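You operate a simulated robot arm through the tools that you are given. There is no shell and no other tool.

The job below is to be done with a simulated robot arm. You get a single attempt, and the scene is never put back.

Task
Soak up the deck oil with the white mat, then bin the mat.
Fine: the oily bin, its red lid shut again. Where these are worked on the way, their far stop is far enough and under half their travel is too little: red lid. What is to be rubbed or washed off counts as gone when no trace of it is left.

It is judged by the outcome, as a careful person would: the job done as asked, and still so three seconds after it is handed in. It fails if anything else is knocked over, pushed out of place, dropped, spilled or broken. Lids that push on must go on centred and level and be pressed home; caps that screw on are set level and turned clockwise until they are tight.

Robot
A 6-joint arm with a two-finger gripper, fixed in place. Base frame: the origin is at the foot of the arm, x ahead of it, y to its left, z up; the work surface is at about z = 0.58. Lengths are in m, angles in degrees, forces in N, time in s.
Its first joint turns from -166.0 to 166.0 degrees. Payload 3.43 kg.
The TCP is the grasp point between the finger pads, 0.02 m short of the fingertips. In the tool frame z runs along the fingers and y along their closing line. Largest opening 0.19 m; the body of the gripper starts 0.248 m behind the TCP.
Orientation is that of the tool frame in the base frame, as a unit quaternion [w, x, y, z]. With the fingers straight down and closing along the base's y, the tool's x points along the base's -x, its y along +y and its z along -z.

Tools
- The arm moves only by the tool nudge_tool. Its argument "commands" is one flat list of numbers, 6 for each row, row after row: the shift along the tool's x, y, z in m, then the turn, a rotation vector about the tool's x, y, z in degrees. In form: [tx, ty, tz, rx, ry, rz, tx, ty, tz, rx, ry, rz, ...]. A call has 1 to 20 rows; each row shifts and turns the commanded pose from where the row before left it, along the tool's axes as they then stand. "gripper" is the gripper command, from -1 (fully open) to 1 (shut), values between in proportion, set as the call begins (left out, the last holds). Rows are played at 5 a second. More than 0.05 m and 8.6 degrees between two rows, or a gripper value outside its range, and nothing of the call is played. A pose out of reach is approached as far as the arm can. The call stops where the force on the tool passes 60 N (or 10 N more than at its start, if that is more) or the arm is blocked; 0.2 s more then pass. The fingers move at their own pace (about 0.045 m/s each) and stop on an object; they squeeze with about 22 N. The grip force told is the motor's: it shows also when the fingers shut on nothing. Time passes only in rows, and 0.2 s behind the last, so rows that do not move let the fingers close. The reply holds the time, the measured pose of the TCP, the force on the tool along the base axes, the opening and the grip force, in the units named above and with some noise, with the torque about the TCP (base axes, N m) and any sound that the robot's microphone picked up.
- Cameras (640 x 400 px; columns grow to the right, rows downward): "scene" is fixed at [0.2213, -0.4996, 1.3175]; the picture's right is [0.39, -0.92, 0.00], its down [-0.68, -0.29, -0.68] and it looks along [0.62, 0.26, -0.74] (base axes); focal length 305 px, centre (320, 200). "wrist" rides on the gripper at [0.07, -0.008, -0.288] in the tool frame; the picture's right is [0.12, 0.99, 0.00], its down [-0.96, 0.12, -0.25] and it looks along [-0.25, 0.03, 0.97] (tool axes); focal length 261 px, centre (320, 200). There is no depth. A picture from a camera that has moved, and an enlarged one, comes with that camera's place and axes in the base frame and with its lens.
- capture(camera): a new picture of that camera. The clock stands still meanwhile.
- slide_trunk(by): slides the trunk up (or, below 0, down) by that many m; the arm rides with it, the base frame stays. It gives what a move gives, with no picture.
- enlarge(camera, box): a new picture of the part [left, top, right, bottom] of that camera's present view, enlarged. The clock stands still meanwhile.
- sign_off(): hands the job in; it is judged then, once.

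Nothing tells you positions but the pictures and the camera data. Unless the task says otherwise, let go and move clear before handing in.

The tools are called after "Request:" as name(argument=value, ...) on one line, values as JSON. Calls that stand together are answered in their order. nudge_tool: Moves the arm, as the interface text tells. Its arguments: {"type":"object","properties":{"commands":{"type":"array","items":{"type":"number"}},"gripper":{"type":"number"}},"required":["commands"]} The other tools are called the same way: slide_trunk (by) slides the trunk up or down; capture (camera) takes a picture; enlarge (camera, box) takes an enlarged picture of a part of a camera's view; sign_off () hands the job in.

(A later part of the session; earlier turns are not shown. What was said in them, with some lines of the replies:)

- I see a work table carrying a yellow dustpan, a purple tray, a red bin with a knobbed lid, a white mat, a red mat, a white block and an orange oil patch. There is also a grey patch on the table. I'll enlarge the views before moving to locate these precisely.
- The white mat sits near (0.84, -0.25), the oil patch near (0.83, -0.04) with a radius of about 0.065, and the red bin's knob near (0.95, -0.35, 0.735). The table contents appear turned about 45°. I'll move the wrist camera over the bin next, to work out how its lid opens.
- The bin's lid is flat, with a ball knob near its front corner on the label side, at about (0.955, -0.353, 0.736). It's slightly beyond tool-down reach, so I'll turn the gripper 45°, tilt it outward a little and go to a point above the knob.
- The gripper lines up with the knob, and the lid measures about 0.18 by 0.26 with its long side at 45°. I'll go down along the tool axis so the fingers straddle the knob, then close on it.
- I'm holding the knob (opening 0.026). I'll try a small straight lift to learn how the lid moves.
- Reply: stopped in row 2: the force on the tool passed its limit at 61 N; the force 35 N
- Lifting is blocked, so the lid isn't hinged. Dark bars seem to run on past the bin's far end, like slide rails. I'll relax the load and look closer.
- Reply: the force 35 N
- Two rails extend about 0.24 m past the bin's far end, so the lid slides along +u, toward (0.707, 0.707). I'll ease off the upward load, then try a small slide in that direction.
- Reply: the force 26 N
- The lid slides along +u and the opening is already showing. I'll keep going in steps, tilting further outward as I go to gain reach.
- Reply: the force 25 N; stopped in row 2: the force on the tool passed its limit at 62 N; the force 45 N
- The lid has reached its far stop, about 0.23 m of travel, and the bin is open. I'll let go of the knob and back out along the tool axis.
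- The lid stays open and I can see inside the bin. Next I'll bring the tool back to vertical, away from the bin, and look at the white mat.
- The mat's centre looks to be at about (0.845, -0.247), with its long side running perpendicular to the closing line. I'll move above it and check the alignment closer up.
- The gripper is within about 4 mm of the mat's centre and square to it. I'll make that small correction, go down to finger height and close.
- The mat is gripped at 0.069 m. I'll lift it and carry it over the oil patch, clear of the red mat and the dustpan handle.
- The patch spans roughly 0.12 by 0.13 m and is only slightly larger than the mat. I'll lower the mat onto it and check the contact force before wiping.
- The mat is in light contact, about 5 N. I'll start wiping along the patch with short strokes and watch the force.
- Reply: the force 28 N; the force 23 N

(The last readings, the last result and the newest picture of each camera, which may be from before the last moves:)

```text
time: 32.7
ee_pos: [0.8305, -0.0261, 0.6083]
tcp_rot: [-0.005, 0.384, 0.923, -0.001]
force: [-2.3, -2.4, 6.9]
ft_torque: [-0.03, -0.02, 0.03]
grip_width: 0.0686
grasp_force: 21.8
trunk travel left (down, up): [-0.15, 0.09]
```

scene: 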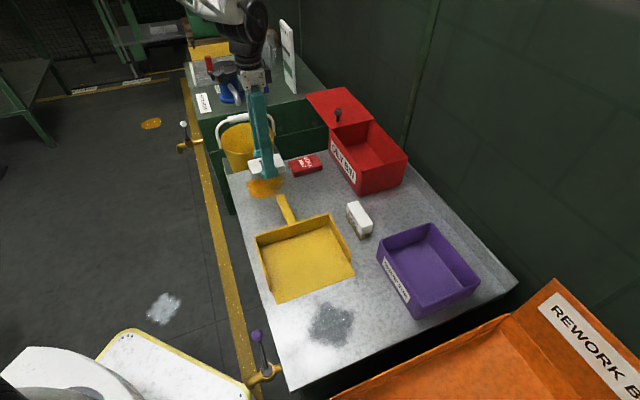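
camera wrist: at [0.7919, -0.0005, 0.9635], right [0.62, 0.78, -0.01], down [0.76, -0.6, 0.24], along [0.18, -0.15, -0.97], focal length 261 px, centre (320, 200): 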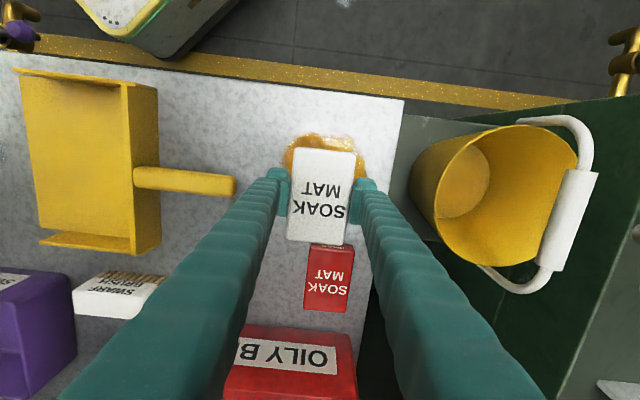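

Request:
nudge_tool(commands=[0, 0.01, 0, 0, 0, 0, 0, 0.01, 0, 0, 0, 0, 0, 0.01, 0, 0, 0, 0, 0, 0.012, 0, 0, 0, 0])

Request:
enlarge(camera="scene", box=[210, 120, 350, 230])

Request:
enlarge(camera="wrist", box=[220, 90, 440, 260])

```text
time: 33.7
ee_pos: [0.8585, 0.0041, 0.6074]
tcp_rot: [-0.005, 0.385, 0.923, -0.002]
force: [-2.2, -4.1, 14.7]
ft_torque: [-0.09, 0.03, 0.06]
grip_width: 0.0687
grasp_force: 21.9
trunk travel left (down, up): [-0.15, 0.09]
```

```text
3.64 times, centred on (280, 175) of scene
camera zoom: at [0.2213, -0.4996, 1.3175], right [0.39, -0.92, 0.0], down [-0.68, -0.29, -0.68], along [0.62, 0.26, -0.74], focal length 1108 px, centre (466, 291)
```

zoom: 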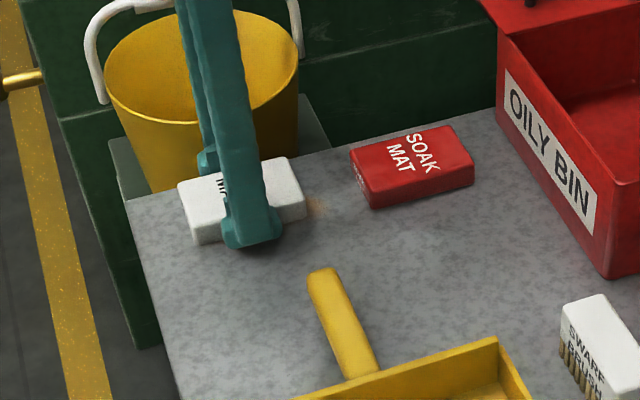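

```text
2.35 times, centred on (330, 175) of wrist
camera zoom: at [0.8056, 0.0488, 0.8941], right [0.62, 0.78, -0.01], down [0.76, -0.6, 0.24], along [0.18, -0.15, -0.97], focal length 613 px, centre (296, 259)
```

zoom: 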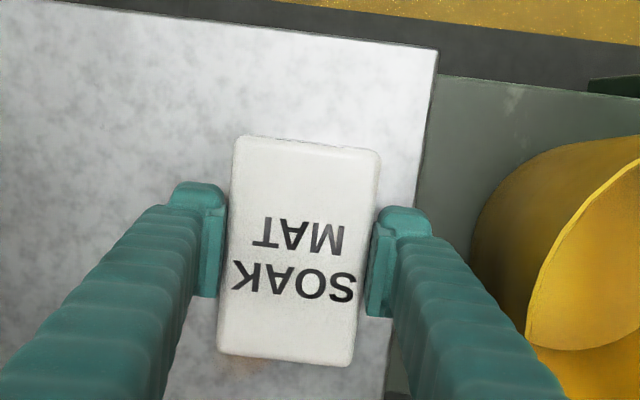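

Most of the oil is gone after two strokes, with a faint trace left toward the red mat. I'll shift the mat that way, staying clear of the red mat, and stroke back.

Request:
nudge_tool(commands=[-0.01, 0, -0.0005, 0, 0, 0, -0.01, 0, -0.0002, 0, 0, 0, -0.01, 0, -0.0001, 0, 0, 0, -0.01, 0, -0.0001, 0, 0, 0])

Request:
enlarge(camera="scene", box=[210, 120, 350, 230])

Request:
enlarge(camera="wrist", box=[220, 90, 440, 260])

```text
time: 34.7
ee_pos: [0.8881, -0.0232, 0.6081]
tcp_rot: [-0.006, 0.384, 0.923, -0.002]
force: [0.1, -0.4, -0.7]
ft_torque: [0.01, 0.02, 0.01]
grip_width: 0.0688
grasp_force: 21.8
trunk travel left (down, up): [-0.15, 0.09]
```

```text
3.64 times, centred on (280, 175) of scene
camera zoom: at [0.2213, -0.4996, 1.3175], right [0.39, -0.92, 0.0], down [-0.68, -0.29, -0.68], along [0.62, 0.26, -0.74], focal length 1108 px, centre (466, 291)
```

zoom: 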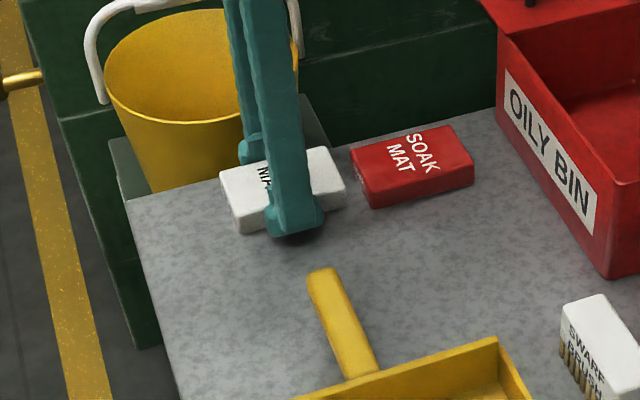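

```text
2.35 times, centred on (330, 175) of wrist
camera zoom: at [0.8353, 0.0203, 0.8943], right [0.62, 0.78, -0.01], down [0.76, -0.6, 0.24], along [0.18, -0.15, -0.97], focal length 613 px, centre (296, 259)
```

zoom: 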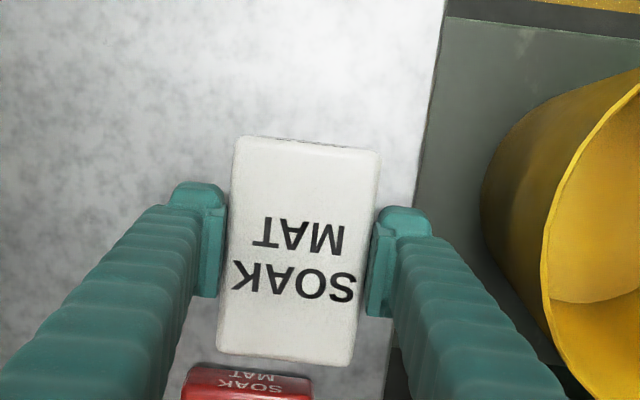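

Request:
nudge_tool(commands=[0, 0, 0.0008, 0, 0, 0, 0, 0, 0.0004, 0, 0, 0])

```text
time: 35.3
ee_pos: [0.8893, -0.0244, 0.6063]
tcp_rot: [-0.005, 0.383, 0.924, -0.001]
force: [1.8, 0.0, 8.5]
ft_torque: [0.05, 0.06, -0.01]
grip_width: 0.0687
grasp_force: 22.2
trunk travel left (down, up): [-0.15, 0.09]
```

Request:
nudge_tool(commands=[0, -0.01, 0, 0, 0, 0, 0, -0.01, 0, 0, 0, 0, 0, -0.01, 0, 0, 0, 0])

```text
time: 36.1
ee_pos: [0.8659, -0.0438, 0.6062]
tcp_rot: [-0.006, 0.384, 0.923, -0.002]
force: [2.5, 4.6, 15.0]
ft_torque: [0.08, -0.12, -0.05]
grip_width: 0.0685
grasp_force: 21.5
trunk travel left (down, up): [-0.15, 0.09]
```

Request:
nudge_tool(commands=[0, -0.01, -0.0006, 0, 0, 0, 0, -0.01, -0.0002, 0, 0, 0, 0, -0.01, -0.0001, 0, 0, 0, 0, -0.01, 0, 0, 0, 0])

Request:
enlarge(camera="scene", box=[210, 120, 350, 230])

Request:
enlarge(camera="wrist", box=[220, 90, 440, 260])

```text
time: 37.1
ee_pos: [0.8368, -0.0741, 0.6073]
tcp_rot: [-0.006, 0.384, 0.923, -0.002]
force: [-1.7, -0.8, 1.0]
ft_torque: [-0.06, -0.04, -0.03]
grip_width: 0.0688
grasp_force: 21.5
trunk travel left (down, up): [-0.15, 0.09]
```

```text
3.64 times, centred on (280, 175) of scene
camera zoom: at [0.2213, -0.4996, 1.3175], right [0.39, -0.92, 0.0], down [-0.68, -0.29, -0.68], along [0.62, 0.26, -0.74], focal length 1108 px, centre (466, 291)
```

zoom: 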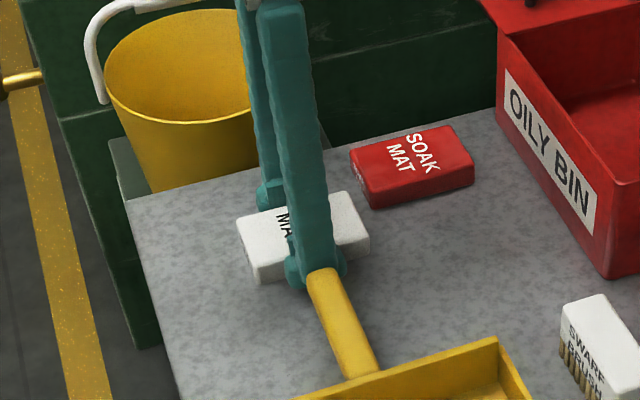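

```text
2.35 times, centred on (330, 175) of wrist
camera zoom: at [0.7848, -0.0292, 0.894], right [0.62, 0.78, -0.01], down [0.76, -0.6, 0.24], along [0.18, -0.15, -0.97], focal length 613 px, centre (296, 259)
```

zoom: 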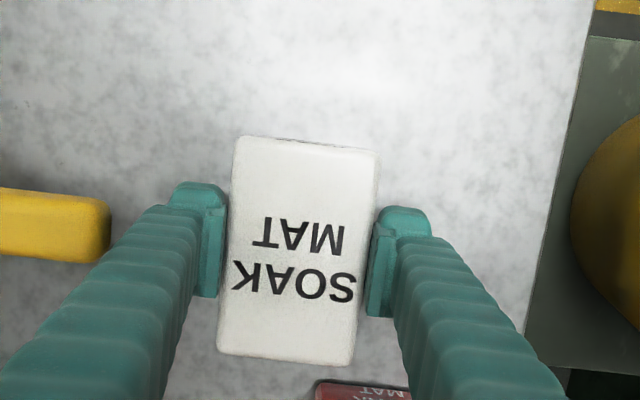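

The table looks clean around the mat. I'll make one more pressed pass over the whole area to be safe, then lift and inspect.

Request:
nudge_tool(commands=[0, 0, 0.0008, 0, 0, 0, 0, 0.01, 0, 0, 0, 0, 0, 0.01, 0, 0, 0, 0])

```text
time: 37.9
ee_pos: [0.8532, -0.0594, 0.6084]
tcp_rot: [-0.006, 0.384, 0.923, -0.001]
force: [0.5, -0.1, 0.4]
ft_torque: [0.05, -0.02, 0.0]
grip_width: 0.0687
grasp_force: 21.9
trunk travel left (down, up): [-0.15, 0.09]
```

Request:
nudge_tool(commands=[0, 0, 0.001, 0, 0, 0, 0, 0, 0.0004, 0, 0, 0])

```text
time: 38.5
ee_pos: [0.8531, -0.057, 0.6076]
tcp_rot: [-0.004, 0.383, 0.924, -0.002]
force: [-0.8, -2.5, 9.9]
ft_torque: [-0.01, 0.14, -0.01]
grip_width: 0.0687
grasp_force: 21.9
trunk travel left (down, up): [-0.15, 0.09]
```

Request:
nudge_tool(commands=[0, 0.01, 0, 0, 0, 0, 0, 0.01, 0, 0, 0, 0, 0, 0.01, 0, 0, 0, 0, 0, 0.012, 0, 0, 0, 0, 0.01, 0, 0, 0, 0, 0, 0.01, 0, 0, 0, 0, 0, 0.01, 0, 0, 0, 0, 0])

```text
time: 40.1
ee_pos: [0.8619, -0.0075, 0.605]
tcp_rot: [-0.005, 0.384, 0.923, -0.002]
force: [3.5, -2.9, 14.4]
ft_torque: [-0.01, -0.26, 0.08]
grip_width: 0.0685
grasp_force: 21.5
trunk travel left (down, up): [-0.15, 0.09]
```

Request:
nudge_tool(commands=[0.01, 0, -0.0004, 0, 0, 0, 0.01, 0, 0, 0, 0, 0, 0, -0.01, -0.0003, 0, 0, 0, 0, -0.01, -0.0001, 0, 0, 0, 0, -0.01, -0.0001, 0, 0, 0])

```text
time: 41.3
ee_pos: [0.8259, -0.0147, 0.605]
tcp_rot: [-0.005, 0.385, 0.923, -0.002]
force: [2.8, -0.6, 12.0]
ft_torque: [0.1, -0.1, -0.14]
grip_width: 0.0687
grasp_force: 22.2
trunk travel left (down, up): [-0.15, 0.09]
```

Request:
nudge_tool(commands=[0, -0.01, -0.0003, 0, 0, 0, 0, -0.01, -0.0002, 0, 0, 0, 0, -0.01, -0.0001, 0, 0, 0, 0, -0.01, 0, 0, 0, 0])

Request:
nudge_tool(commands=[0, 0, -0.01, 0, 0, 0, 0, 0, -0.03, 0, 0, 0, 0, 0, -0.04, 0, 0, 0, 0.02, 0.02, -0.04, 0, 0, 0, 0, 0, 0, 0, 0, 0])

Request:
capture(camera="wrist")

Request:
enlarge(camera="scene", box=[210, 120, 350, 230])

```text
time: 42.3
ee_pos: [0.7988, -0.0425, 0.6062]
tcp_rot: [-0.005, 0.385, 0.923, -0.002]
force: [-0.3, 0.1, -0.7]
ft_torque: [-0.02, 0.02, 0.01]
grip_width: 0.0689
grasp_force: 22.1
trunk travel left (down, up): [-0.15, 0.09]
```

```text
time: 43.5
ee_pos: [0.8005, -0.0158, 0.7286]
tcp_rot: [-0.005, 0.384, 0.923, -0.001]
force: [-0.5, 0.2, -0.2]
ft_torque: [0.0, 0.02, 0.01]
grip_width: 0.0689
grasp_force: 22.0
trunk travel left (down, up): [-0.15, 0.09]
```

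```text
taken
camera wrist: at [0.7468, 0.0286, 1.0162], right [0.62, 0.78, -0.01], down [0.76, -0.6, 0.24], along [0.18, -0.15, -0.97], focal length 261 px, centre (320, 200)
```

wrist: 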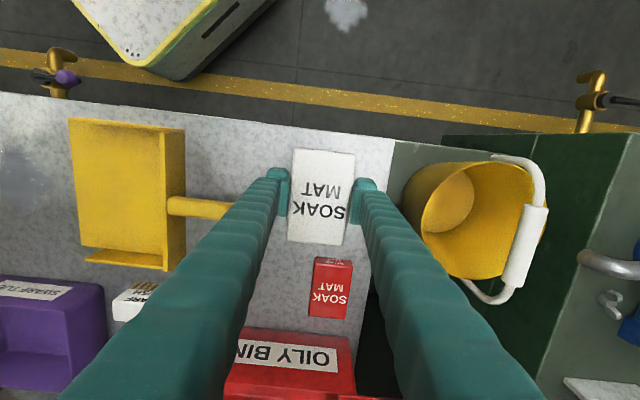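

```text
3.64 times, centred on (280, 175) of scene
camera zoom: at [0.2213, -0.4996, 1.3175], right [0.39, -0.92, 0.0], down [-0.68, -0.29, -0.68], along [0.62, 0.26, -0.74], focal length 1108 px, centre (466, 291)
```

zoom: 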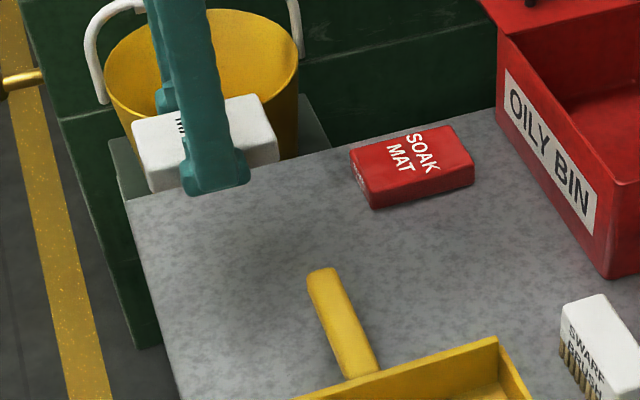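

Request:
enlarge(camera="scene", box=[240, 160, 320, 210])

Request:
enlarge(camera="wrist", box=[230, 110, 410, 270])

```text
8.00 times, centred on (280, 185) of scene
camera zoom: at [0.2213, -0.4996, 1.3175], right [0.39, -0.92, 0.0], down [-0.68, -0.29, -0.68], along [0.62, 0.26, -0.74], focal length 2437 px, centre (640, 320)
```

zoom: 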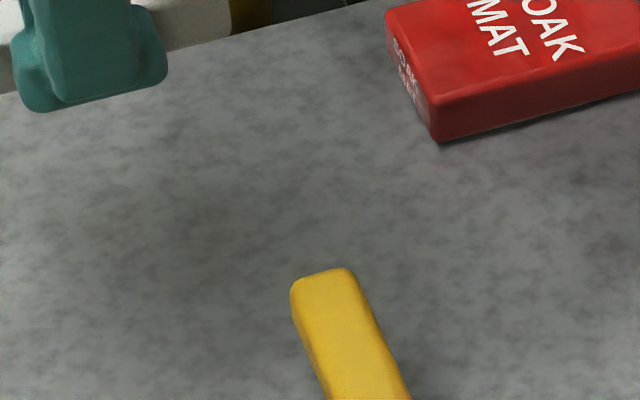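

```text
2.50 times, centred on (320, 190) of wrist
camera zoom: at [0.7468, 0.0286, 1.0162], right [0.62, 0.78, -0.01], down [0.76, -0.6, 0.24], along [0.18, -0.15, -0.97], focal length 652 px, centre (320, 225)
```

zoom: 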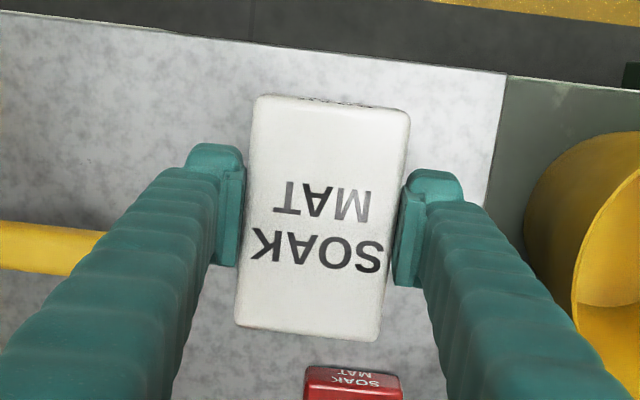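

The table is clean where the oil was. Now I'll raise the mat, carry it toward the bin and tilt the tool outward for reach.

Request:
nudge_tool(commands=[0, 0, -0.04, 0, 0, 0, 0, 0, -0.04, 0, 0, 0, 0, 0, -0.04, 0, 0, 0, -0.043, -0.015, 0, 0, 0, 0, -0.043, -0.015, 0, 0, 0, 0, -0.043, -0.015, 0, 0, 0, 0, -0.043, -0.015, 0, 0, 0, 0, 0, 0, 0, 0, -7.5, 0, 0, 0, 0, 0, -7.5, 0, 0, 0, 0, 0, -7.5, 0, 0, 0, 0, 0, -7.5, 0, 0, 0, 0, 0, 0, 0])

Request:
capture(camera="wrist")

Request:
capture(camera="scene")

```text
time: 46.1
ee_pos: [0.8825, -0.179, 0.8469]
tcp_rot: [0.235, 0.37, 0.893, -0.1]
force: [-0.1, -0.6, -0.4]
ft_torque: [-0.01, 0.03, 0.01]
grip_width: 0.0684
grasp_force: 21.7
trunk travel left (down, up): [-0.15, 0.09]
```

```text
taken
camera wrist: at [0.732, -0.0395, 1.0614], right [0.63, 0.77, -0.07], down [0.59, -0.42, 0.69], along [0.51, -0.47, -0.72], focal length 261 px, centre (320, 200)
```

wrist: 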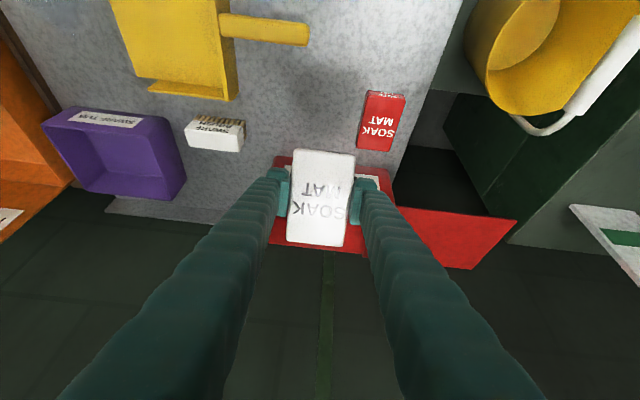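

```text
taken
```

scene: 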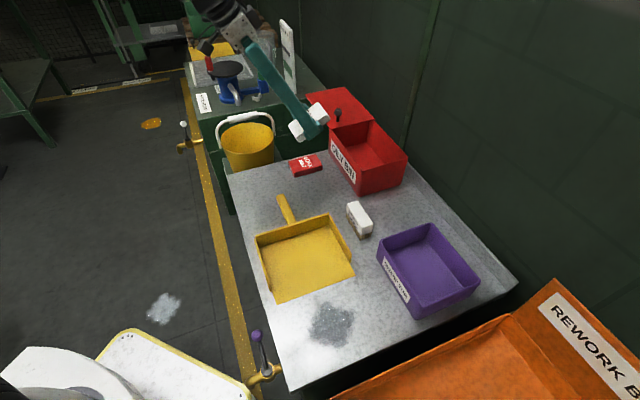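

Request:
nudge_tool(commands=[-0.0279, 0, 0.0249, 0, 0, 0, -0.0279, 0, 0.0249, 0, 0, 0, -0.0279, 0, 0.0249, 0, 0, 0, -0.0279, 0, 0.0249, 0, 0, 0, -0.0279, 0, 0.0249, 0, 0, 0, -0.0279, 0, 0.0249, 0, 0, 0, 0, 0, 0, 0, 0, 0])

Request:
capture(camera="wrist")

Request:
enlarge(camera="scene", box=[270, 50, 450, 210])

```text
time: 47.7
ee_pos: [1.0332, -0.3368, 0.7995]
tcp_rot: [0.233, 0.371, 0.893, -0.101]
force: [-0.6, 0.5, 0.7]
ft_torque: [0.0, -0.01, -0.03]
grip_width: 0.0689
grasp_force: 22.4
trunk travel left (down, up): [-0.15, 0.09]
```

```text
taken
camera wrist: at [0.884, -0.1975, 1.014], right [0.63, 0.77, -0.07], down [0.59, -0.42, 0.69], along [0.5, -0.47, -0.72], focal length 261 px, centre (320, 200)
```

wrist: 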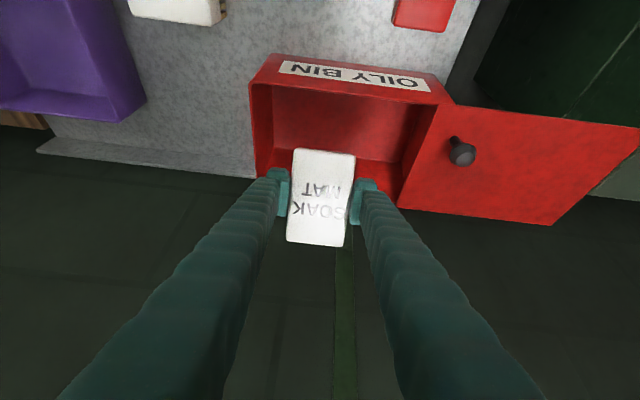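

```text
2.50 times, centred on (360, 130) of scene
camera zoom: at [0.2213, -0.4996, 1.3175], right [0.39, -0.92, 0.0], down [-0.68, -0.29, -0.68], along [0.62, 0.26, -0.74], focal length 762 px, centre (220, 375)
```

zoom: 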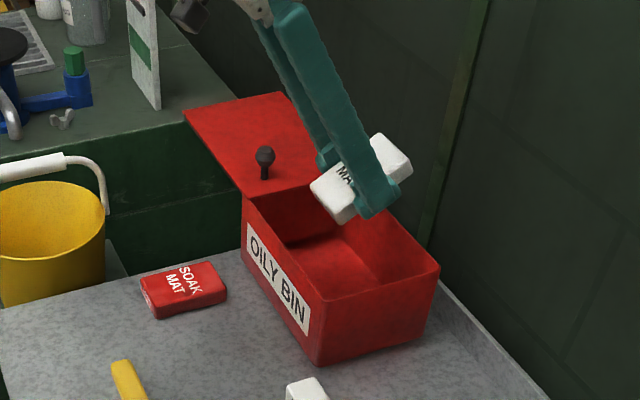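

The mat hangs over the open part of the bin, clear of the lid. I'll lower it straight down into the bin.

Request:
nudge_tool(commands=[0.0124, 0, 0.0217, 0, 0, 0, 0.0124, 0, 0.0217, 0, 0, 0, 0.0124, 0, 0.0217, 0, 0, 0, 0.0124, 0, 0.0217, 0, 0, 0, 0, 0, 0, 0, 0, 0])

Request:
capture(camera="wrist")

Request:
enlarge(camera="scene", box=[270, 50, 450, 210])

```text
time: 48.9
ee_pos: [1.0322, -0.3363, 0.6995]
tcp_rot: [0.234, 0.37, 0.893, -0.101]
force: [0.2, 0.2, -0.2]
ft_torque: [-0.03, -0.03, 0.02]
grip_width: 0.0686
grasp_force: 21.9
trunk travel left (down, up): [-0.15, 0.09]
```

```text
taken
camera wrist: at [0.8838, -0.1955, 0.9135], right [0.63, 0.77, -0.07], down [0.59, -0.42, 0.69], along [0.5, -0.47, -0.72], focal length 261 px, centre (320, 200)
```

wrist: 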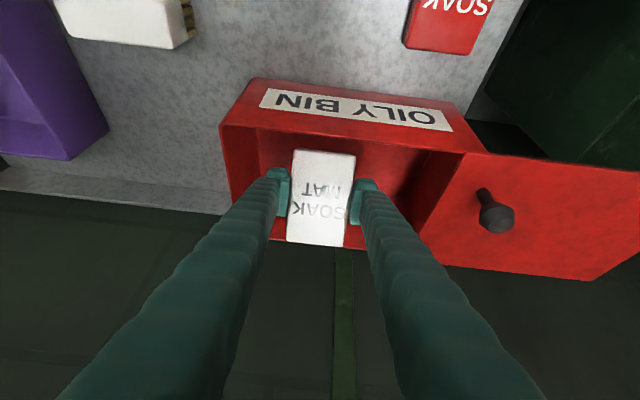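

```text
2.50 times, centred on (360, 130) of scene
camera zoom: at [0.2213, -0.4996, 1.3175], right [0.39, -0.92, 0.0], down [-0.68, -0.29, -0.68], along [0.62, 0.26, -0.74], focal length 762 px, centre (220, 375)
```

zoom: 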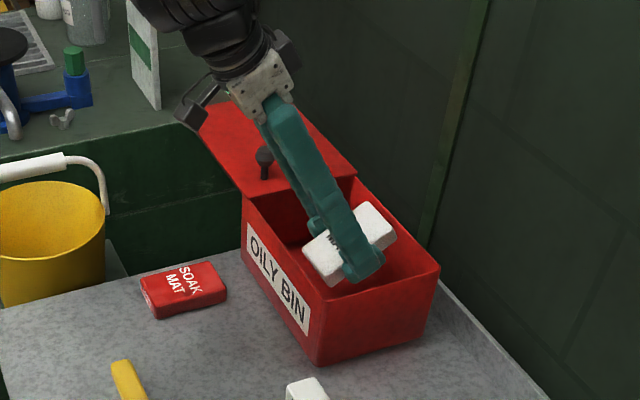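

Request:
nudge_tool(commands=[0.0099, 0, 0.0174, 0, 0, 0, 0.0074, 0, 0.013, 0, 0, 0, 0.005, 0, 0.0087, 0, 0, 0, 0, 0, 0, 0, 0, 0])

Request:
enlarge(camera="wrist", box=[200, 60, 480, 280])

Request:
enlarge(camera="scene", box=[300, 80, 430, 200])

```text
time: 49.9
ee_pos: [1.0343, -0.3332, 0.6527]
tcp_rot: [0.234, 0.371, 0.893, -0.101]
force: [0.1, 0.5, 0.1]
ft_torque: [-0.01, 0.03, -0.03]
grip_width: 0.0688
grasp_force: 22.1
trunk travel left (down, up): [-0.15, 0.09]
```

```text
1.82 times, centred on (340, 170) of wrist
camera zoom: at [0.8851, -0.1947, 0.8668], right [0.63, 0.77, -0.07], down [0.59, -0.42, 0.69], along [0.51, -0.47, -0.72], focal length 474 px, centre (284, 254)
```

zoom: 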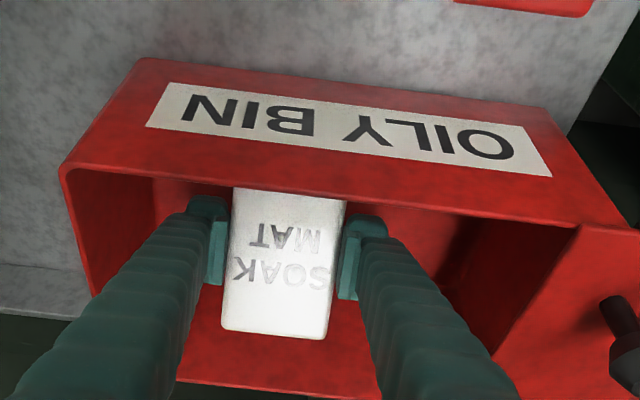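

```text
3.33 times, centred on (365, 140) of scene
camera zoom: at [0.2213, -0.4996, 1.3175], right [0.39, -0.92, 0.0], down [-0.68, -0.29, -0.68], along [0.62, 0.26, -0.74], focal length 1016 px, centre (170, 400)
```

zoom: 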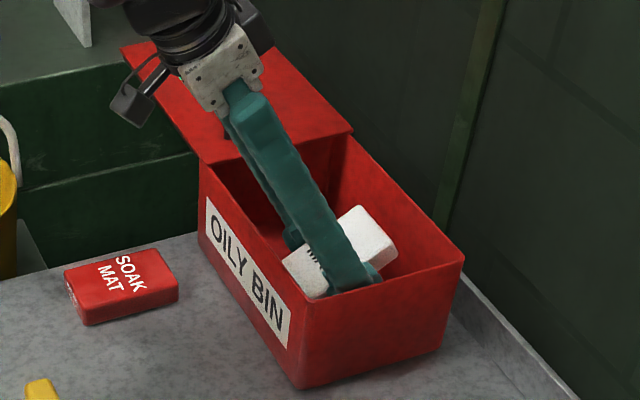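

Request:
nudge_tool(commands=[0.0025, 0, 0.0043, 0, 0, 0, 0.0025, 0, 0.0043, 0, 0, 0])

Request:
nudge_tool(commands=[0, 0, 0, 0, 0, 0, 0, 0, 0, 0, 0, 0, 0, 0, 0, 0, 0, 0, 0, 0, 0, 0, 0, 0], gripper=-0.02)

Request:
enlarge(camera="wrist", box=[200, 60, 480, 280])

Request:
enlarge(camera="scene", box=[300, 80, 430, 200])

```text
time: 50.5
ee_pos: [1.0345, -0.334, 0.6423]
tcp_rot: [0.234, 0.37, 0.893, -0.101]
force: [0.7, 0.5, -0.3]
ft_torque: [0.0, 0.02, -0.01]
grip_width: 0.0686
grasp_force: 21.5
trunk travel left (down, up): [-0.15, 0.09]
```

```text
time: 51.5
ee_pos: [1.0337, -0.3343, 0.6426]
tcp_rot: [0.234, 0.37, 0.893, -0.101]
force: [0.8, 0.1, -0.6]
ft_torque: [0.0, -0.01, -0.06]
grip_width: 0.0972
grasp_force: 0.1
trunk travel left (down, up): [-0.15, 0.09]
```

```text
1.82 times, centred on (340, 170) of wrist
camera zoom: at [0.885, -0.1951, 0.8572], right [0.63, 0.77, -0.07], down [0.59, -0.42, 0.69], along [0.5, -0.47, -0.72], focal length 474 px, centre (284, 254)
```

zoom: 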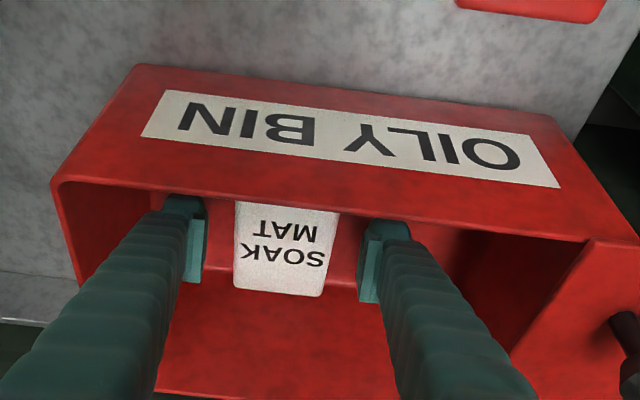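

```text
3.33 times, centred on (365, 140) of scene
camera zoom: at [0.2213, -0.4996, 1.3175], right [0.39, -0.92, 0.0], down [-0.68, -0.29, -0.68], along [0.62, 0.26, -0.74], focal length 1016 px, centre (170, 400)
```

zoom: 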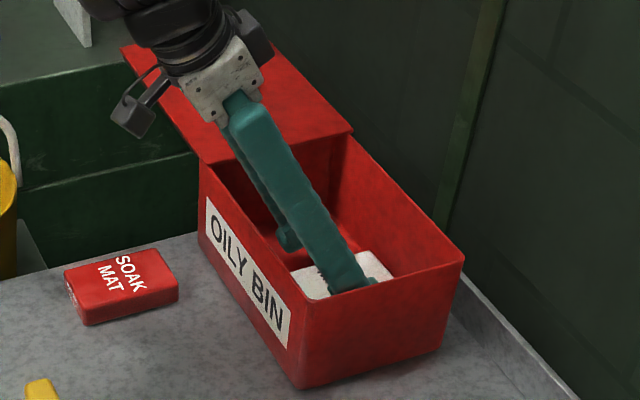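

The mat is lying inside the bin. I'll rise straight out and return to a point before the knob with the outward tilt, ready to slide the lid closed.

Request:
nudge_tool(commands=[-0.0149, 0, -0.0261, 0, 0, 0, -0.0149, 0, -0.0261, 0, 0, 0, -0.0149, 0, -0.0261, 0, 0, 0, -0.0149, 0, -0.0261, 0, 0, 0, -0.0149, 0, -0.0261, 0, 0, 0, -0.0149, 0, -0.0261, 0, 0, 0, 0, 0, 0, 0, 0, 0])

Request:
nudge_tool(commands=[0, 0, 0, 0, -7.5, 0, 0, 0, 0, 0, -7.5, 0, 0.0143, 0.0326, -0.0171, 0, 0, 0, 0.0143, 0.0326, -0.0171, 0, 0, 0, 0.0143, 0.0326, -0.0171, 0, 0, 0, 0.0143, 0.0326, -0.0171, 0, 0, 0, 0.0143, 0.0326, -0.0171, 0, 0, 0, 0, 0, 0, 0, 0, 0], gripper=0.25)

Request:
capture(camera="wrist")

Request:
capture(camera="scene")

```text
time: 53.1
ee_pos: [1.0366, -0.3338, 0.8241]
tcp_rot: [0.234, 0.37, 0.893, -0.101]
force: [-0.2, -0.2, -0.2]
ft_torque: [0.03, 0.03, 0.01]
grip_width: 0.0969
grasp_force: 0.1
trunk travel left (down, up): [-0.15, 0.09]
```

```text
time: 54.9
ee_pos: [1.0716, -0.1401, 0.832]
tcp_rot: [0.348, 0.355, 0.855, -0.149]
force: [0.7, 0.9, 0.4]
ft_torque: [-0.02, -0.03, 0.01]
grip_width: 0.0711
grasp_force: 0.1
trunk travel left (down, up): [-0.15, 0.09]
```

```text
taken
camera wrist: at [0.8884, 0.0334, 0.9876], right [0.64, 0.76, -0.09], down [0.45, -0.28, 0.85], along [0.62, -0.59, -0.52], focal length 261 px, centre (320, 200)
```

wrist: 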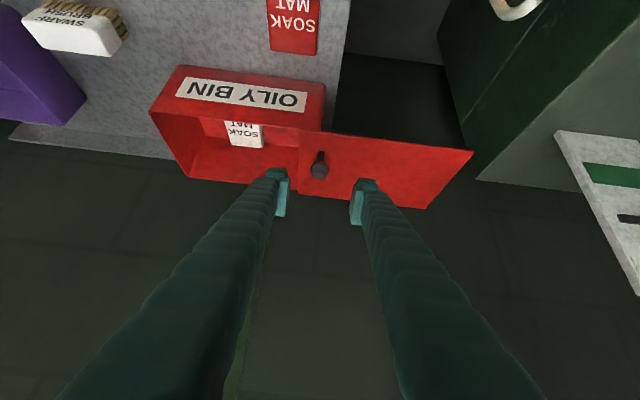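

```text
taken
```

scene: 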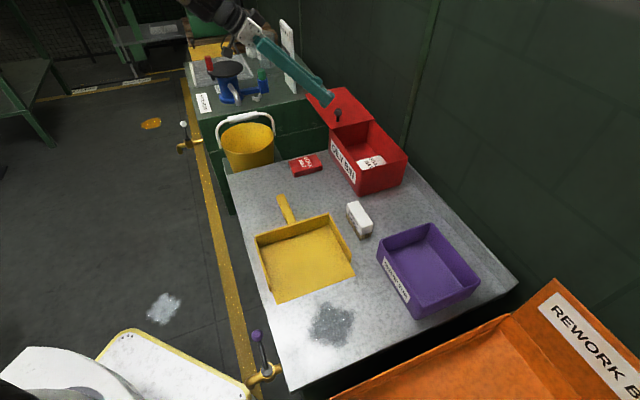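

The white mat rests in the bin and the table looks clean. I'll bring the fingers around the knob again.

Request:
nudge_tool(commands=[0.0163, 0, 0.02, 0, 0, 0, 0, 0, 0.03, 0, 0, 0, 0, 0, 0.03, 0, 0, 0, 0, 0, 0.015, 0, 0, 0, 0, 0, 0, 0, 0, 0])

Request:
enlarge(camera="wrist", box=[220, 110, 420, 260])

Request:
enlarge(camera="scene", box=[280, 60, 400, 160])

Request:
enlarge(camera="scene", box=[220, 140, 340, 220])

```text
time: 56.1
ee_pos: [1.1086, -0.178, 0.7553]
tcp_rot: [0.349, 0.354, 0.855, -0.148]
force: [-0.8, -1.2, 0.9]
ft_torque: [0.0, -0.02, 0.01]
grip_width: 0.0711
grasp_force: 0.1
trunk travel left (down, up): [-0.15, 0.09]
```

```text
2.67 times, centred on (320, 185) of wrist
camera zoom: at [0.9257, -0.0057, 0.9102], right [0.64, 0.76, -0.09], down [0.45, -0.28, 0.85], along [0.62, -0.59, -0.52], focal length 695 px, centre (320, 240)
```

zoom: 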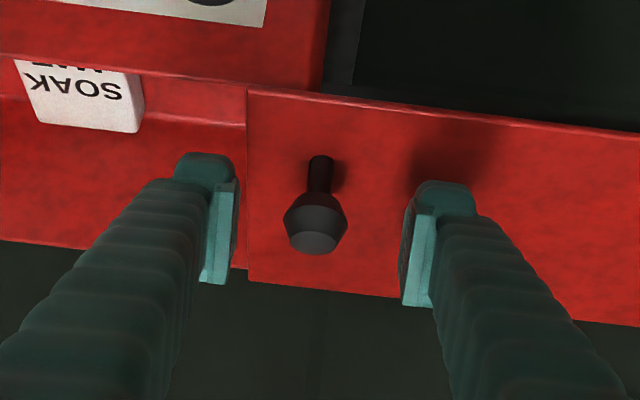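

```text
4.00 times, centred on (340, 110) of scene
camera zoom: at [0.2213, -0.4996, 1.3175], right [0.39, -0.92, 0.0], down [-0.68, -0.29, -0.68], along [0.62, 0.26, -0.74], focal length 1219 px, centre (240, 560)
```

zoom: 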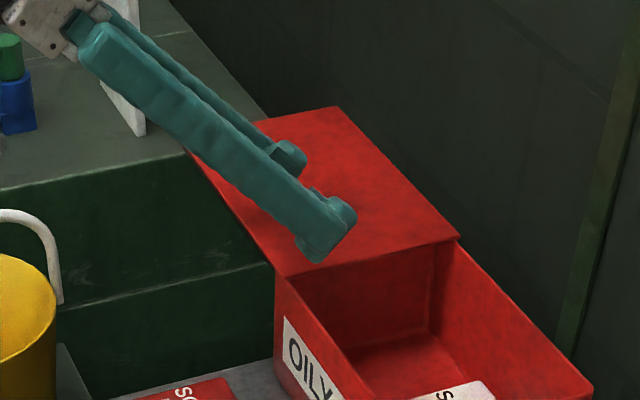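

```text
5.00 times, centred on (280, 180) of scene
camera zoom: at [0.2213, -0.4996, 1.3175], right [0.39, -0.92, 0.0], down [-0.68, -0.29, -0.68], along [0.62, 0.26, -0.74], focal length 1523 px, centre (520, 300)
```

zoom: 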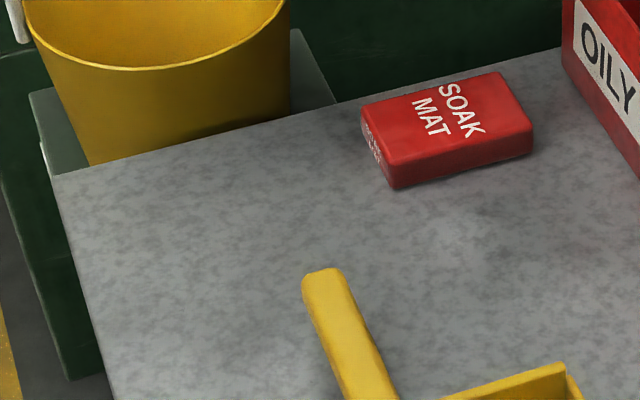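

Request:
nudge_tool(commands=[0, -0.002, 0.012, 0, 0, 0, 0, 0, 0.011, 0, 0, 0, 0, 0, 0, 0, 0, 0])

Request:
enlarge(camera="wrist", box=[220, 110, 420, 260])

```text
time: 56.9
ee_pos: [1.119, -0.1924, 0.7395]
tcp_rot: [0.348, 0.354, 0.855, -0.149]
force: [0.4, 0.0, -0.2]
ft_torque: [-0.03, 0.01, -0.03]
grip_width: 0.0712
grasp_force: 0.1
trunk travel left (down, up): [-0.15, 0.09]
```

```text
2.67 times, centred on (320, 185) of wrist
camera zoom: at [0.935, -0.0189, 0.8935], right [0.64, 0.76, -0.09], down [0.45, -0.28, 0.85], along [0.62, -0.59, -0.52], focal length 695 px, centre (320, 240)
```

zoom: 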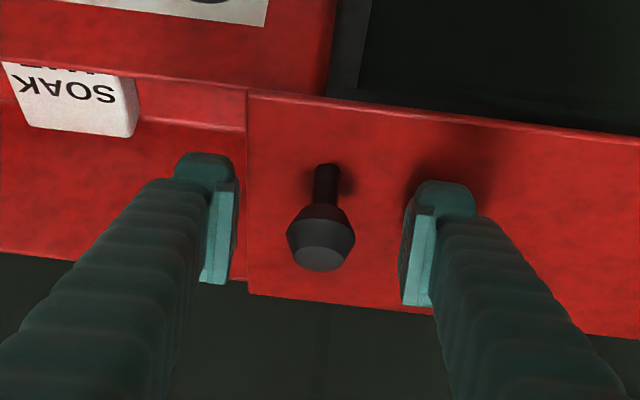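

The knob is centred between the pads. I'll close on it and begin sliding the lid back, reducing the tilt as I go.

Request:
nudge_tool(commands=[0, 0, 0, 0, 0, 0, 0, 0, 0, 0, 0, 0, 0, 0, 0, 0, 0, 0, 0, 0, 0, 0, 0, 0], gripper=1.0)

Request:
nudge_tool(commands=[0, -0.006, 0, 0, 0, 0, 0, -0.01, 0, 0, 0, 0, 0, -0.012, 0, 0, 1, 0, 0, -0.012, 0, 0, 1.5, 0])

```text
time: 57.9
ee_pos: [1.1182, -0.1929, 0.7384]
tcp_rot: [0.349, 0.354, 0.855, -0.149]
force: [-1.1, 0.3, -0.8]
ft_torque: [-0.05, -0.01, 0.03]
grip_width: 0.026
grasp_force: 38.5
trunk travel left (down, up): [-0.15, 0.09]
```

```text
time: 58.9
ee_pos: [1.0905, -0.2231, 0.7393]
tcp_rot: [0.329, 0.358, 0.862, -0.142]
force: [-14.8, 12.9, 3.5]
ft_torque: [-0.33, -0.35, -0.21]
grip_width: 0.0255
grasp_force: 45.2
trunk travel left (down, up): [-0.15, 0.09]
```

Request:
nudge_tool(commands=[0.0012, -0.0125, -0.001, 0, 2, 0, 0, -0.0125, 0, 0, 2, 0, 0, -0.0125, 0, 0, 2, 0, 0, -0.0125, 0, 0, 2, 0, 0, -0.0125, 0, 0, 2, 0])

```text
time: 60.1
ee_pos: [1.0458, -0.2653, 0.7394]
tcp_rot: [0.253, 0.368, 0.888, -0.109]
force: [5.9, -5.9, -1.4]
ft_torque: [-0.4, -0.21, -0.17]
grip_width: 0.0253
grasp_force: 44.6
trunk travel left (down, up): [-0.15, 0.09]
```

Request:
nudge_tool(commands=[0, -0.0125, 0, 0, 2, 0, 0, -0.0125, 0, 0, 2, 0, 0, -0.0125, 0, 0, 2, 0, 0, -0.0125, 0, 0, 2, 0, 0, -0.0125, 0, 0, 2, 0, 0, -0.0125, 0, 0, 2, 0])

Request:
enlarge(camera="scene", box=[280, 70, 440, 210])

```text
time: 61.5
ee_pos: [0.9948, -0.3211, 0.7381]
tcp_rot: [0.159, 0.378, 0.909, -0.071]
force: [-4.0, 1.4, -3.0]
ft_torque: [-0.56, -0.49, -0.03]
grip_width: 0.0253
grasp_force: 44.9
trunk travel left (down, up): [-0.15, 0.09]
```

```text
2.86 times, centred on (360, 140) of scene
camera zoom: at [0.2213, -0.4996, 1.3175], right [0.39, -0.92, 0.0], down [-0.68, -0.29, -0.68], along [0.62, 0.26, -0.74], focal length 870 px, centre (206, 371)
```

zoom: 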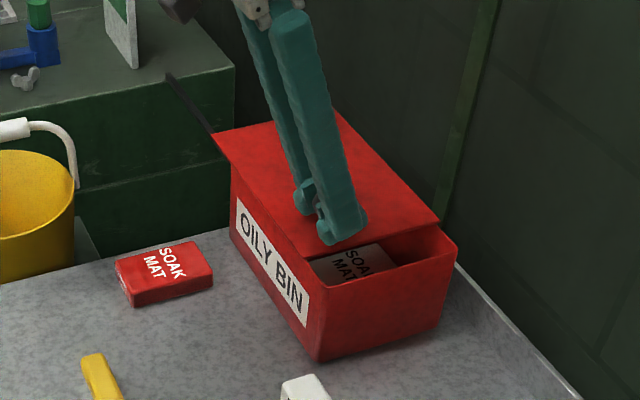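

Request:
nudge_tool(commands=[0, -0.0125, 0, 0, 1, 0, 0, -0.0125, 0, 0, 1, 0, 0, -0.0125, 0, 0, 1, 0, 0, -0.008, 0, 0, 1, 0, 0, -0.004, 0, 0, 0, 0])

Request:
enlarge(camera="scene", box=[310, 90, 430, 210])

```text
time: 62.7
ee_pos: [0.9579, -0.3537, 0.7389]
tcp_rot: [0.126, 0.38, 0.915, -0.058]
force: [7.7, -6.3, -18.4]
ft_torque: [0.04, 0.09, 0.01]
grip_width: 0.0254
grasp_force: 45.0
trunk travel left (down, up): [-0.15, 0.09]
```

```text
3.33 times, centred on (370, 150) of scene
camera zoom: at [0.2213, -0.4996, 1.3175], right [0.39, -0.92, 0.0], down [-0.68, -0.29, -0.68], along [0.62, 0.26, -0.74], focal length 1016 px, centre (153, 367)
```

zoom: 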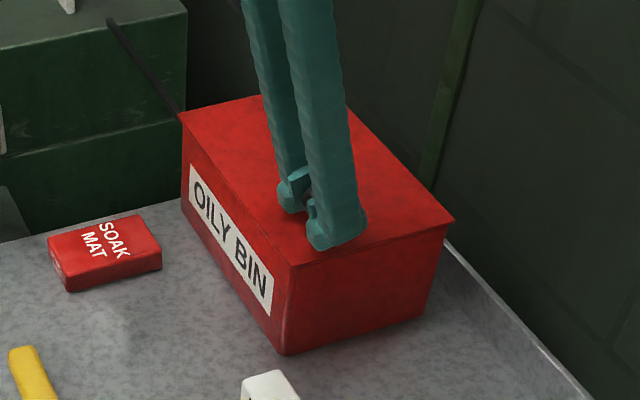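

The lid looks almost shut. I'll ease it a few more millimetres to feel its closed stop.

Request:
nudge_tool(commands=[0, -0.002, 0.001, 0, 0, 0, 0, -0.002, 0.001, 0, 0, 0])

```text
time: 63.3
ee_pos: [0.9558, -0.3549, 0.7387]
tcp_rot: [0.128, 0.379, 0.915, -0.057]
force: [6.9, 2.6, -0.6]
ft_torque: [0.28, 0.35, 0.1]
grip_width: 0.0257
grasp_force: 44.9
trunk travel left (down, up): [-0.15, 0.09]
```

Request:
nudge_tool(commands=[0, -0.0025, 0, 0, 0, 0, 0, -0.0025, 0, 0, 0, 0])

```text
time: 63.9
ee_pos: [0.9565, -0.3557, 0.7387]
tcp_rot: [0.128, 0.38, 0.914, -0.056]
force: [35.5, 27.9, 5.0]
ft_torque: [0.11, 0.18, -0.07]
grip_width: 0.0253
grasp_force: 45.2
trunk travel left (down, up): [-0.15, 0.09]
```

The lid is firmly against its closed stop. I'll unload, release the knob and back away.

Request:
nudge_tool(commands=[0, 0.002, 0, 0, 0, 0, 0, 0.002, 0, 0, 0, 0])

```text
time: 64.5
ee_pos: [0.9563, -0.355, 0.7378]
tcp_rot: [0.128, 0.38, 0.915, -0.057]
force: [39.2, 32.6, 11.6]
ft_torque: [-0.17, -0.11, -0.1]
grip_width: 0.0257
grasp_force: 45.0
trunk travel left (down, up): [-0.15, 0.09]
```

Request:
nudge_tool(commands=[0, 0.0015, 0, 0, 0, 0, 0, 0.0015, 0, 0, 0, 0, 0, 0, 0, 0, 0, 0])

```text
time: 65.3
ee_pos: [0.9566, -0.3551, 0.7398]
tcp_rot: [0.129, 0.38, 0.914, -0.057]
force: [28.7, 20.7, 24.1]
ft_torque: [0.06, 0.13, -0.11]
grip_width: 0.0256
grasp_force: 45.1
trunk travel left (down, up): [-0.15, 0.09]
```

Request:
nudge_tool(commands=[-0.0006, 0.0015, -0.002, 0, 0, 0, 0, 0.0015, 0, 0, 0, 0, 0, 0, 0, 0, 0, 0])

```text
time: 66.1
ee_pos: [0.9577, -0.3544, 0.7385]
tcp_rot: [0.126, 0.382, 0.914, -0.057]
force: [6.0, -7.2, 12.0]
ft_torque: [0.66, 0.91, -0.24]
grip_width: 0.0255
grasp_force: 44.9
trunk travel left (down, up): [-0.15, 0.09]
```

Request:
nudge_tool(commands=[0, 0, 0, 0, 0, 0, 0, 0, 0, 0, 0, 0, 0, 0, 0, 0, 0, 0], gripper=0.25)

Request:
enlarge(camera="wrist", box=[220, 110, 420, 260])

Request:
enlarge(camera="scene", box=[310, 90, 430, 210])

```text
time: 66.9
ee_pos: [0.9593, -0.3517, 0.7382]
tcp_rot: [0.128, 0.379, 0.915, -0.056]
force: [0.4, -0.1, 1.1]
ft_torque: [-0.01, -0.01, 0.01]
grip_width: 0.0711
grasp_force: 0.1
trunk travel left (down, up): [-0.15, 0.09]
```

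```text
2.67 times, centred on (320, 185) of wrist
camera zoom: at [0.8499, -0.252, 0.9952], right [0.62, 0.78, -0.04], down [0.69, -0.52, 0.5], along [0.37, -0.34, -0.86], focal length 695 px, centre (320, 240)
```

zoom: 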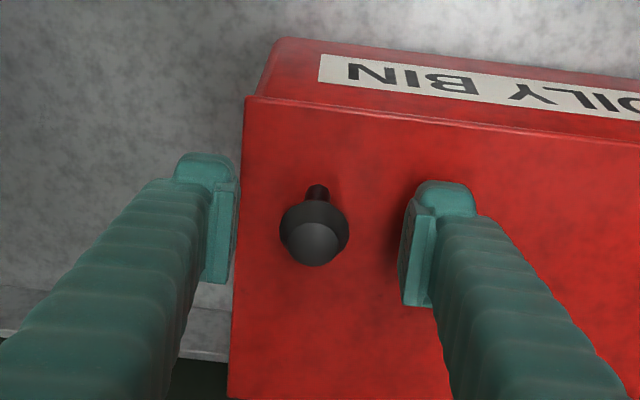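

```text
3.33 times, centred on (370, 150) of scene
camera zoom: at [0.2213, -0.4996, 1.3175], right [0.39, -0.92, 0.0], down [-0.68, -0.29, -0.68], along [0.62, 0.26, -0.74], focal length 1016 px, centre (153, 367)
```

zoom: 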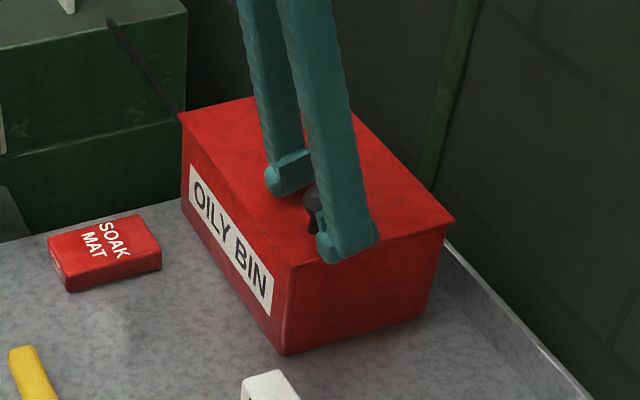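

The lid is shut flush with the bin's front, as at the start. I'll back away along the tool axis and inspect everything.

Request:
nudge_tool(commands=[0, 0, -0.02, 0, 0, 0, 0, 0, -0.04, 0, 0, 0, 0, 0, -0.045, 0, 0, 0, 0, 0, -0.045, 0, 0, 0, 0.04, 0, -0.02, 0, 0, 0, 0.04, 0, -0.01, 0, 0, 0, 0, -0.04, 0, 0, 7.5, 0, 0, -0.04, 0, 0, 7.5, 0, 0, 0, 0, 0, 0, 0])

Request:
capture(camera="scene")

Request:
capture(camera="wrist")

Request:
enlarge(camera="scene", box=[225, 130, 345, 220])

Request:
enlarge(camera="scene", box=[310, 90, 430, 210])

```text
time: 68.9
ee_pos: [0.8102, -0.3201, 0.8913]
tcp_rot: [0.006, 0.383, 0.924, -0.007]
force: [0.0, 0.2, -0.3]
ft_torque: [0.02, 0.01, 0.0]
grip_width: 0.0713
grasp_force: 0.1
trunk travel left (down, up): [-0.15, 0.09]
```

```text
taken
```

scene: 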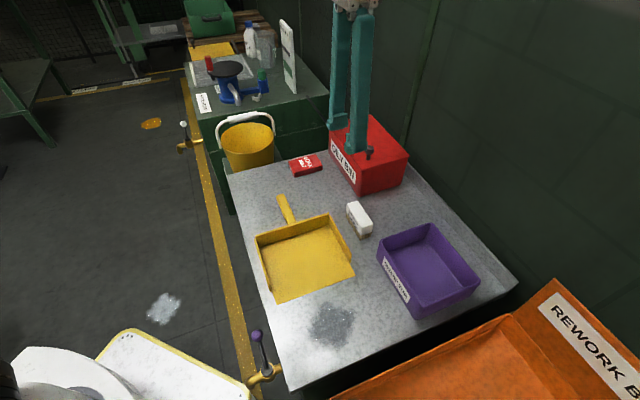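

```text
taken
camera wrist: at [0.7517, -0.2706, 1.1755], right [0.62, 0.78, -0.01], down [0.76, -0.6, 0.26], along [0.2, -0.17, -0.96], focal length 261 px, centre (320, 200)
```

wrist: 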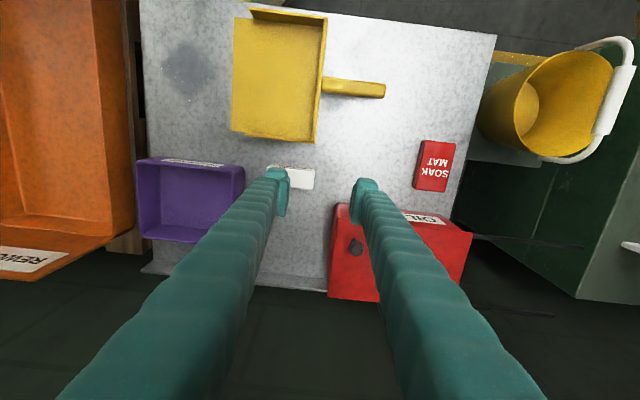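

```text
4.44 times, centred on (285, 175) of scene
camera zoom: at [0.2213, -0.4996, 1.3175], right [0.39, -0.92, 0.0], down [-0.68, -0.29, -0.68], along [0.62, 0.26, -0.74], focal length 1354 px, centre (476, 311)
```

zoom: 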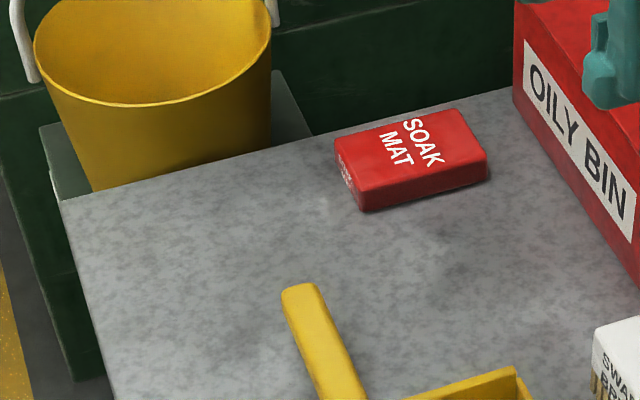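

```text
3.33 times, centred on (370, 150) of scene
camera zoom: at [0.2213, -0.4996, 1.3175], right [0.39, -0.92, 0.0], down [-0.68, -0.29, -0.68], along [0.62, 0.26, -0.74], focal length 1016 px, centre (153, 367)
```

zoom: 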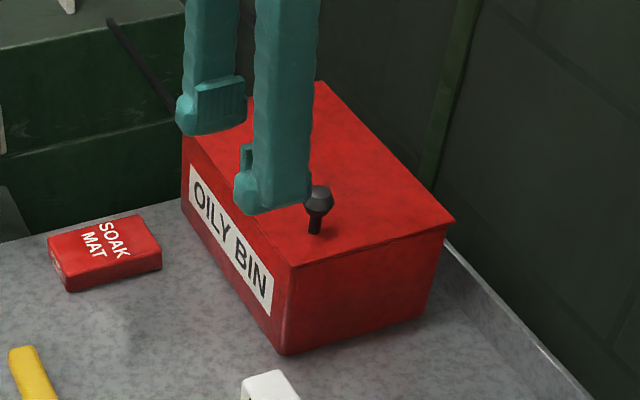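

The bin is shut and undisturbed, and nothing else looks moved. One last close look at the former oil area for any faint trace.

Request:
enlarge(camera="wrist", box=[370, 20, 500, 150])

Request:
enlarge(camera="scene", box=[240, 160, 300, 205])

Request:
enlarge(camera="wrist", box=[310, 180, 490, 310])

```text
3.08 times, centred on (435, 85) of wrist
camera zoom: at [0.7517, -0.2706, 1.1755], right [0.62, 0.78, -0.01], down [0.76, -0.6, 0.26], along [0.2, -0.17, -0.96], focal length 802 px, centre (-34, 554)
```

zoom: 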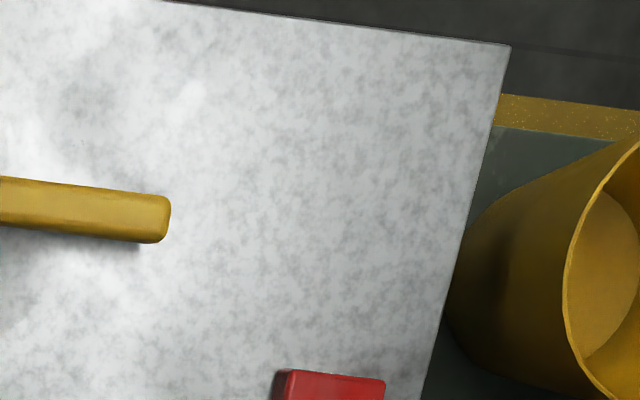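

```text
8.89 times, centred on (270, 182) of scene
camera zoom: at [0.2213, -0.4996, 1.3175], right [0.39, -0.92, 0.0], down [-0.68, -0.29, -0.68], along [0.62, 0.26, -0.74], focal length 2708 px, centre (764, 356)
```

zoom: 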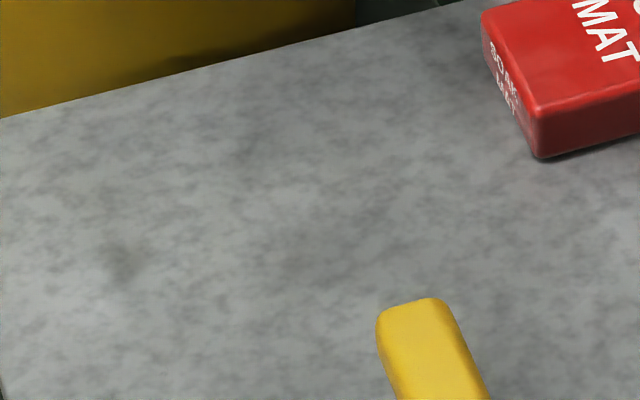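

```text
3.08 times, centred on (400, 245) of wrist
camera zoom: at [0.7517, -0.2706, 1.1755], right [0.62, 0.78, -0.01], down [0.76, -0.6, 0.26], along [0.2, -0.17, -0.96], focal length 802 px, centre (74, 62)
```

zoom: 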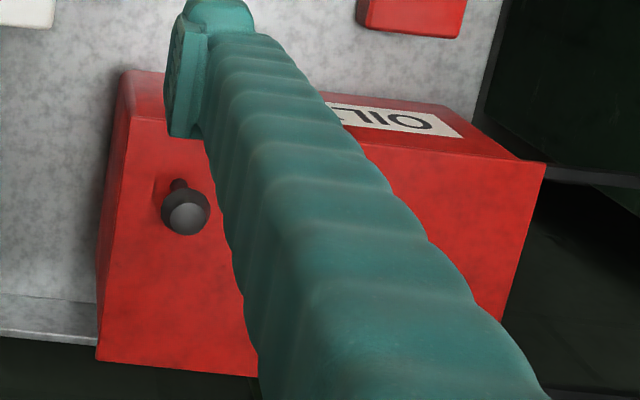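

No oil is left on the deck, the white mat is in the oily bin, and the red lid is shut against its stop. The arm is clear and nothing else has moved, so I'm handing the job in.

Request:
sign_off()

```text
The job is handed in.
```

The deck oil is soaked up, the white mat is in the oily bin and the red lid is shut again. I've handed the job in; no verdict came back.

- **Oil:** I wiped the whole patch with overlapping strokes. Close-ups from both cameras afterwards showed no trace on the table. I took "deck" to mean the table top. A separate orange patch on the floor was well out of reach, so I left it alone.
- **Mat:** I lowered it into the bin and let go near the bottom, where it came to rest lying flat.
- **Lid:** It turned out to slide rather than lift. My first try at lifting it hit the force limit and did no visible damage. I then slid it open to its far stop and afterwards closed it until it met its stop.
- **Everything else:** The red mat, brush, dustpan, purple tub and bucket all looked in place in the final pictures. The arm had let go and was clear of the table.
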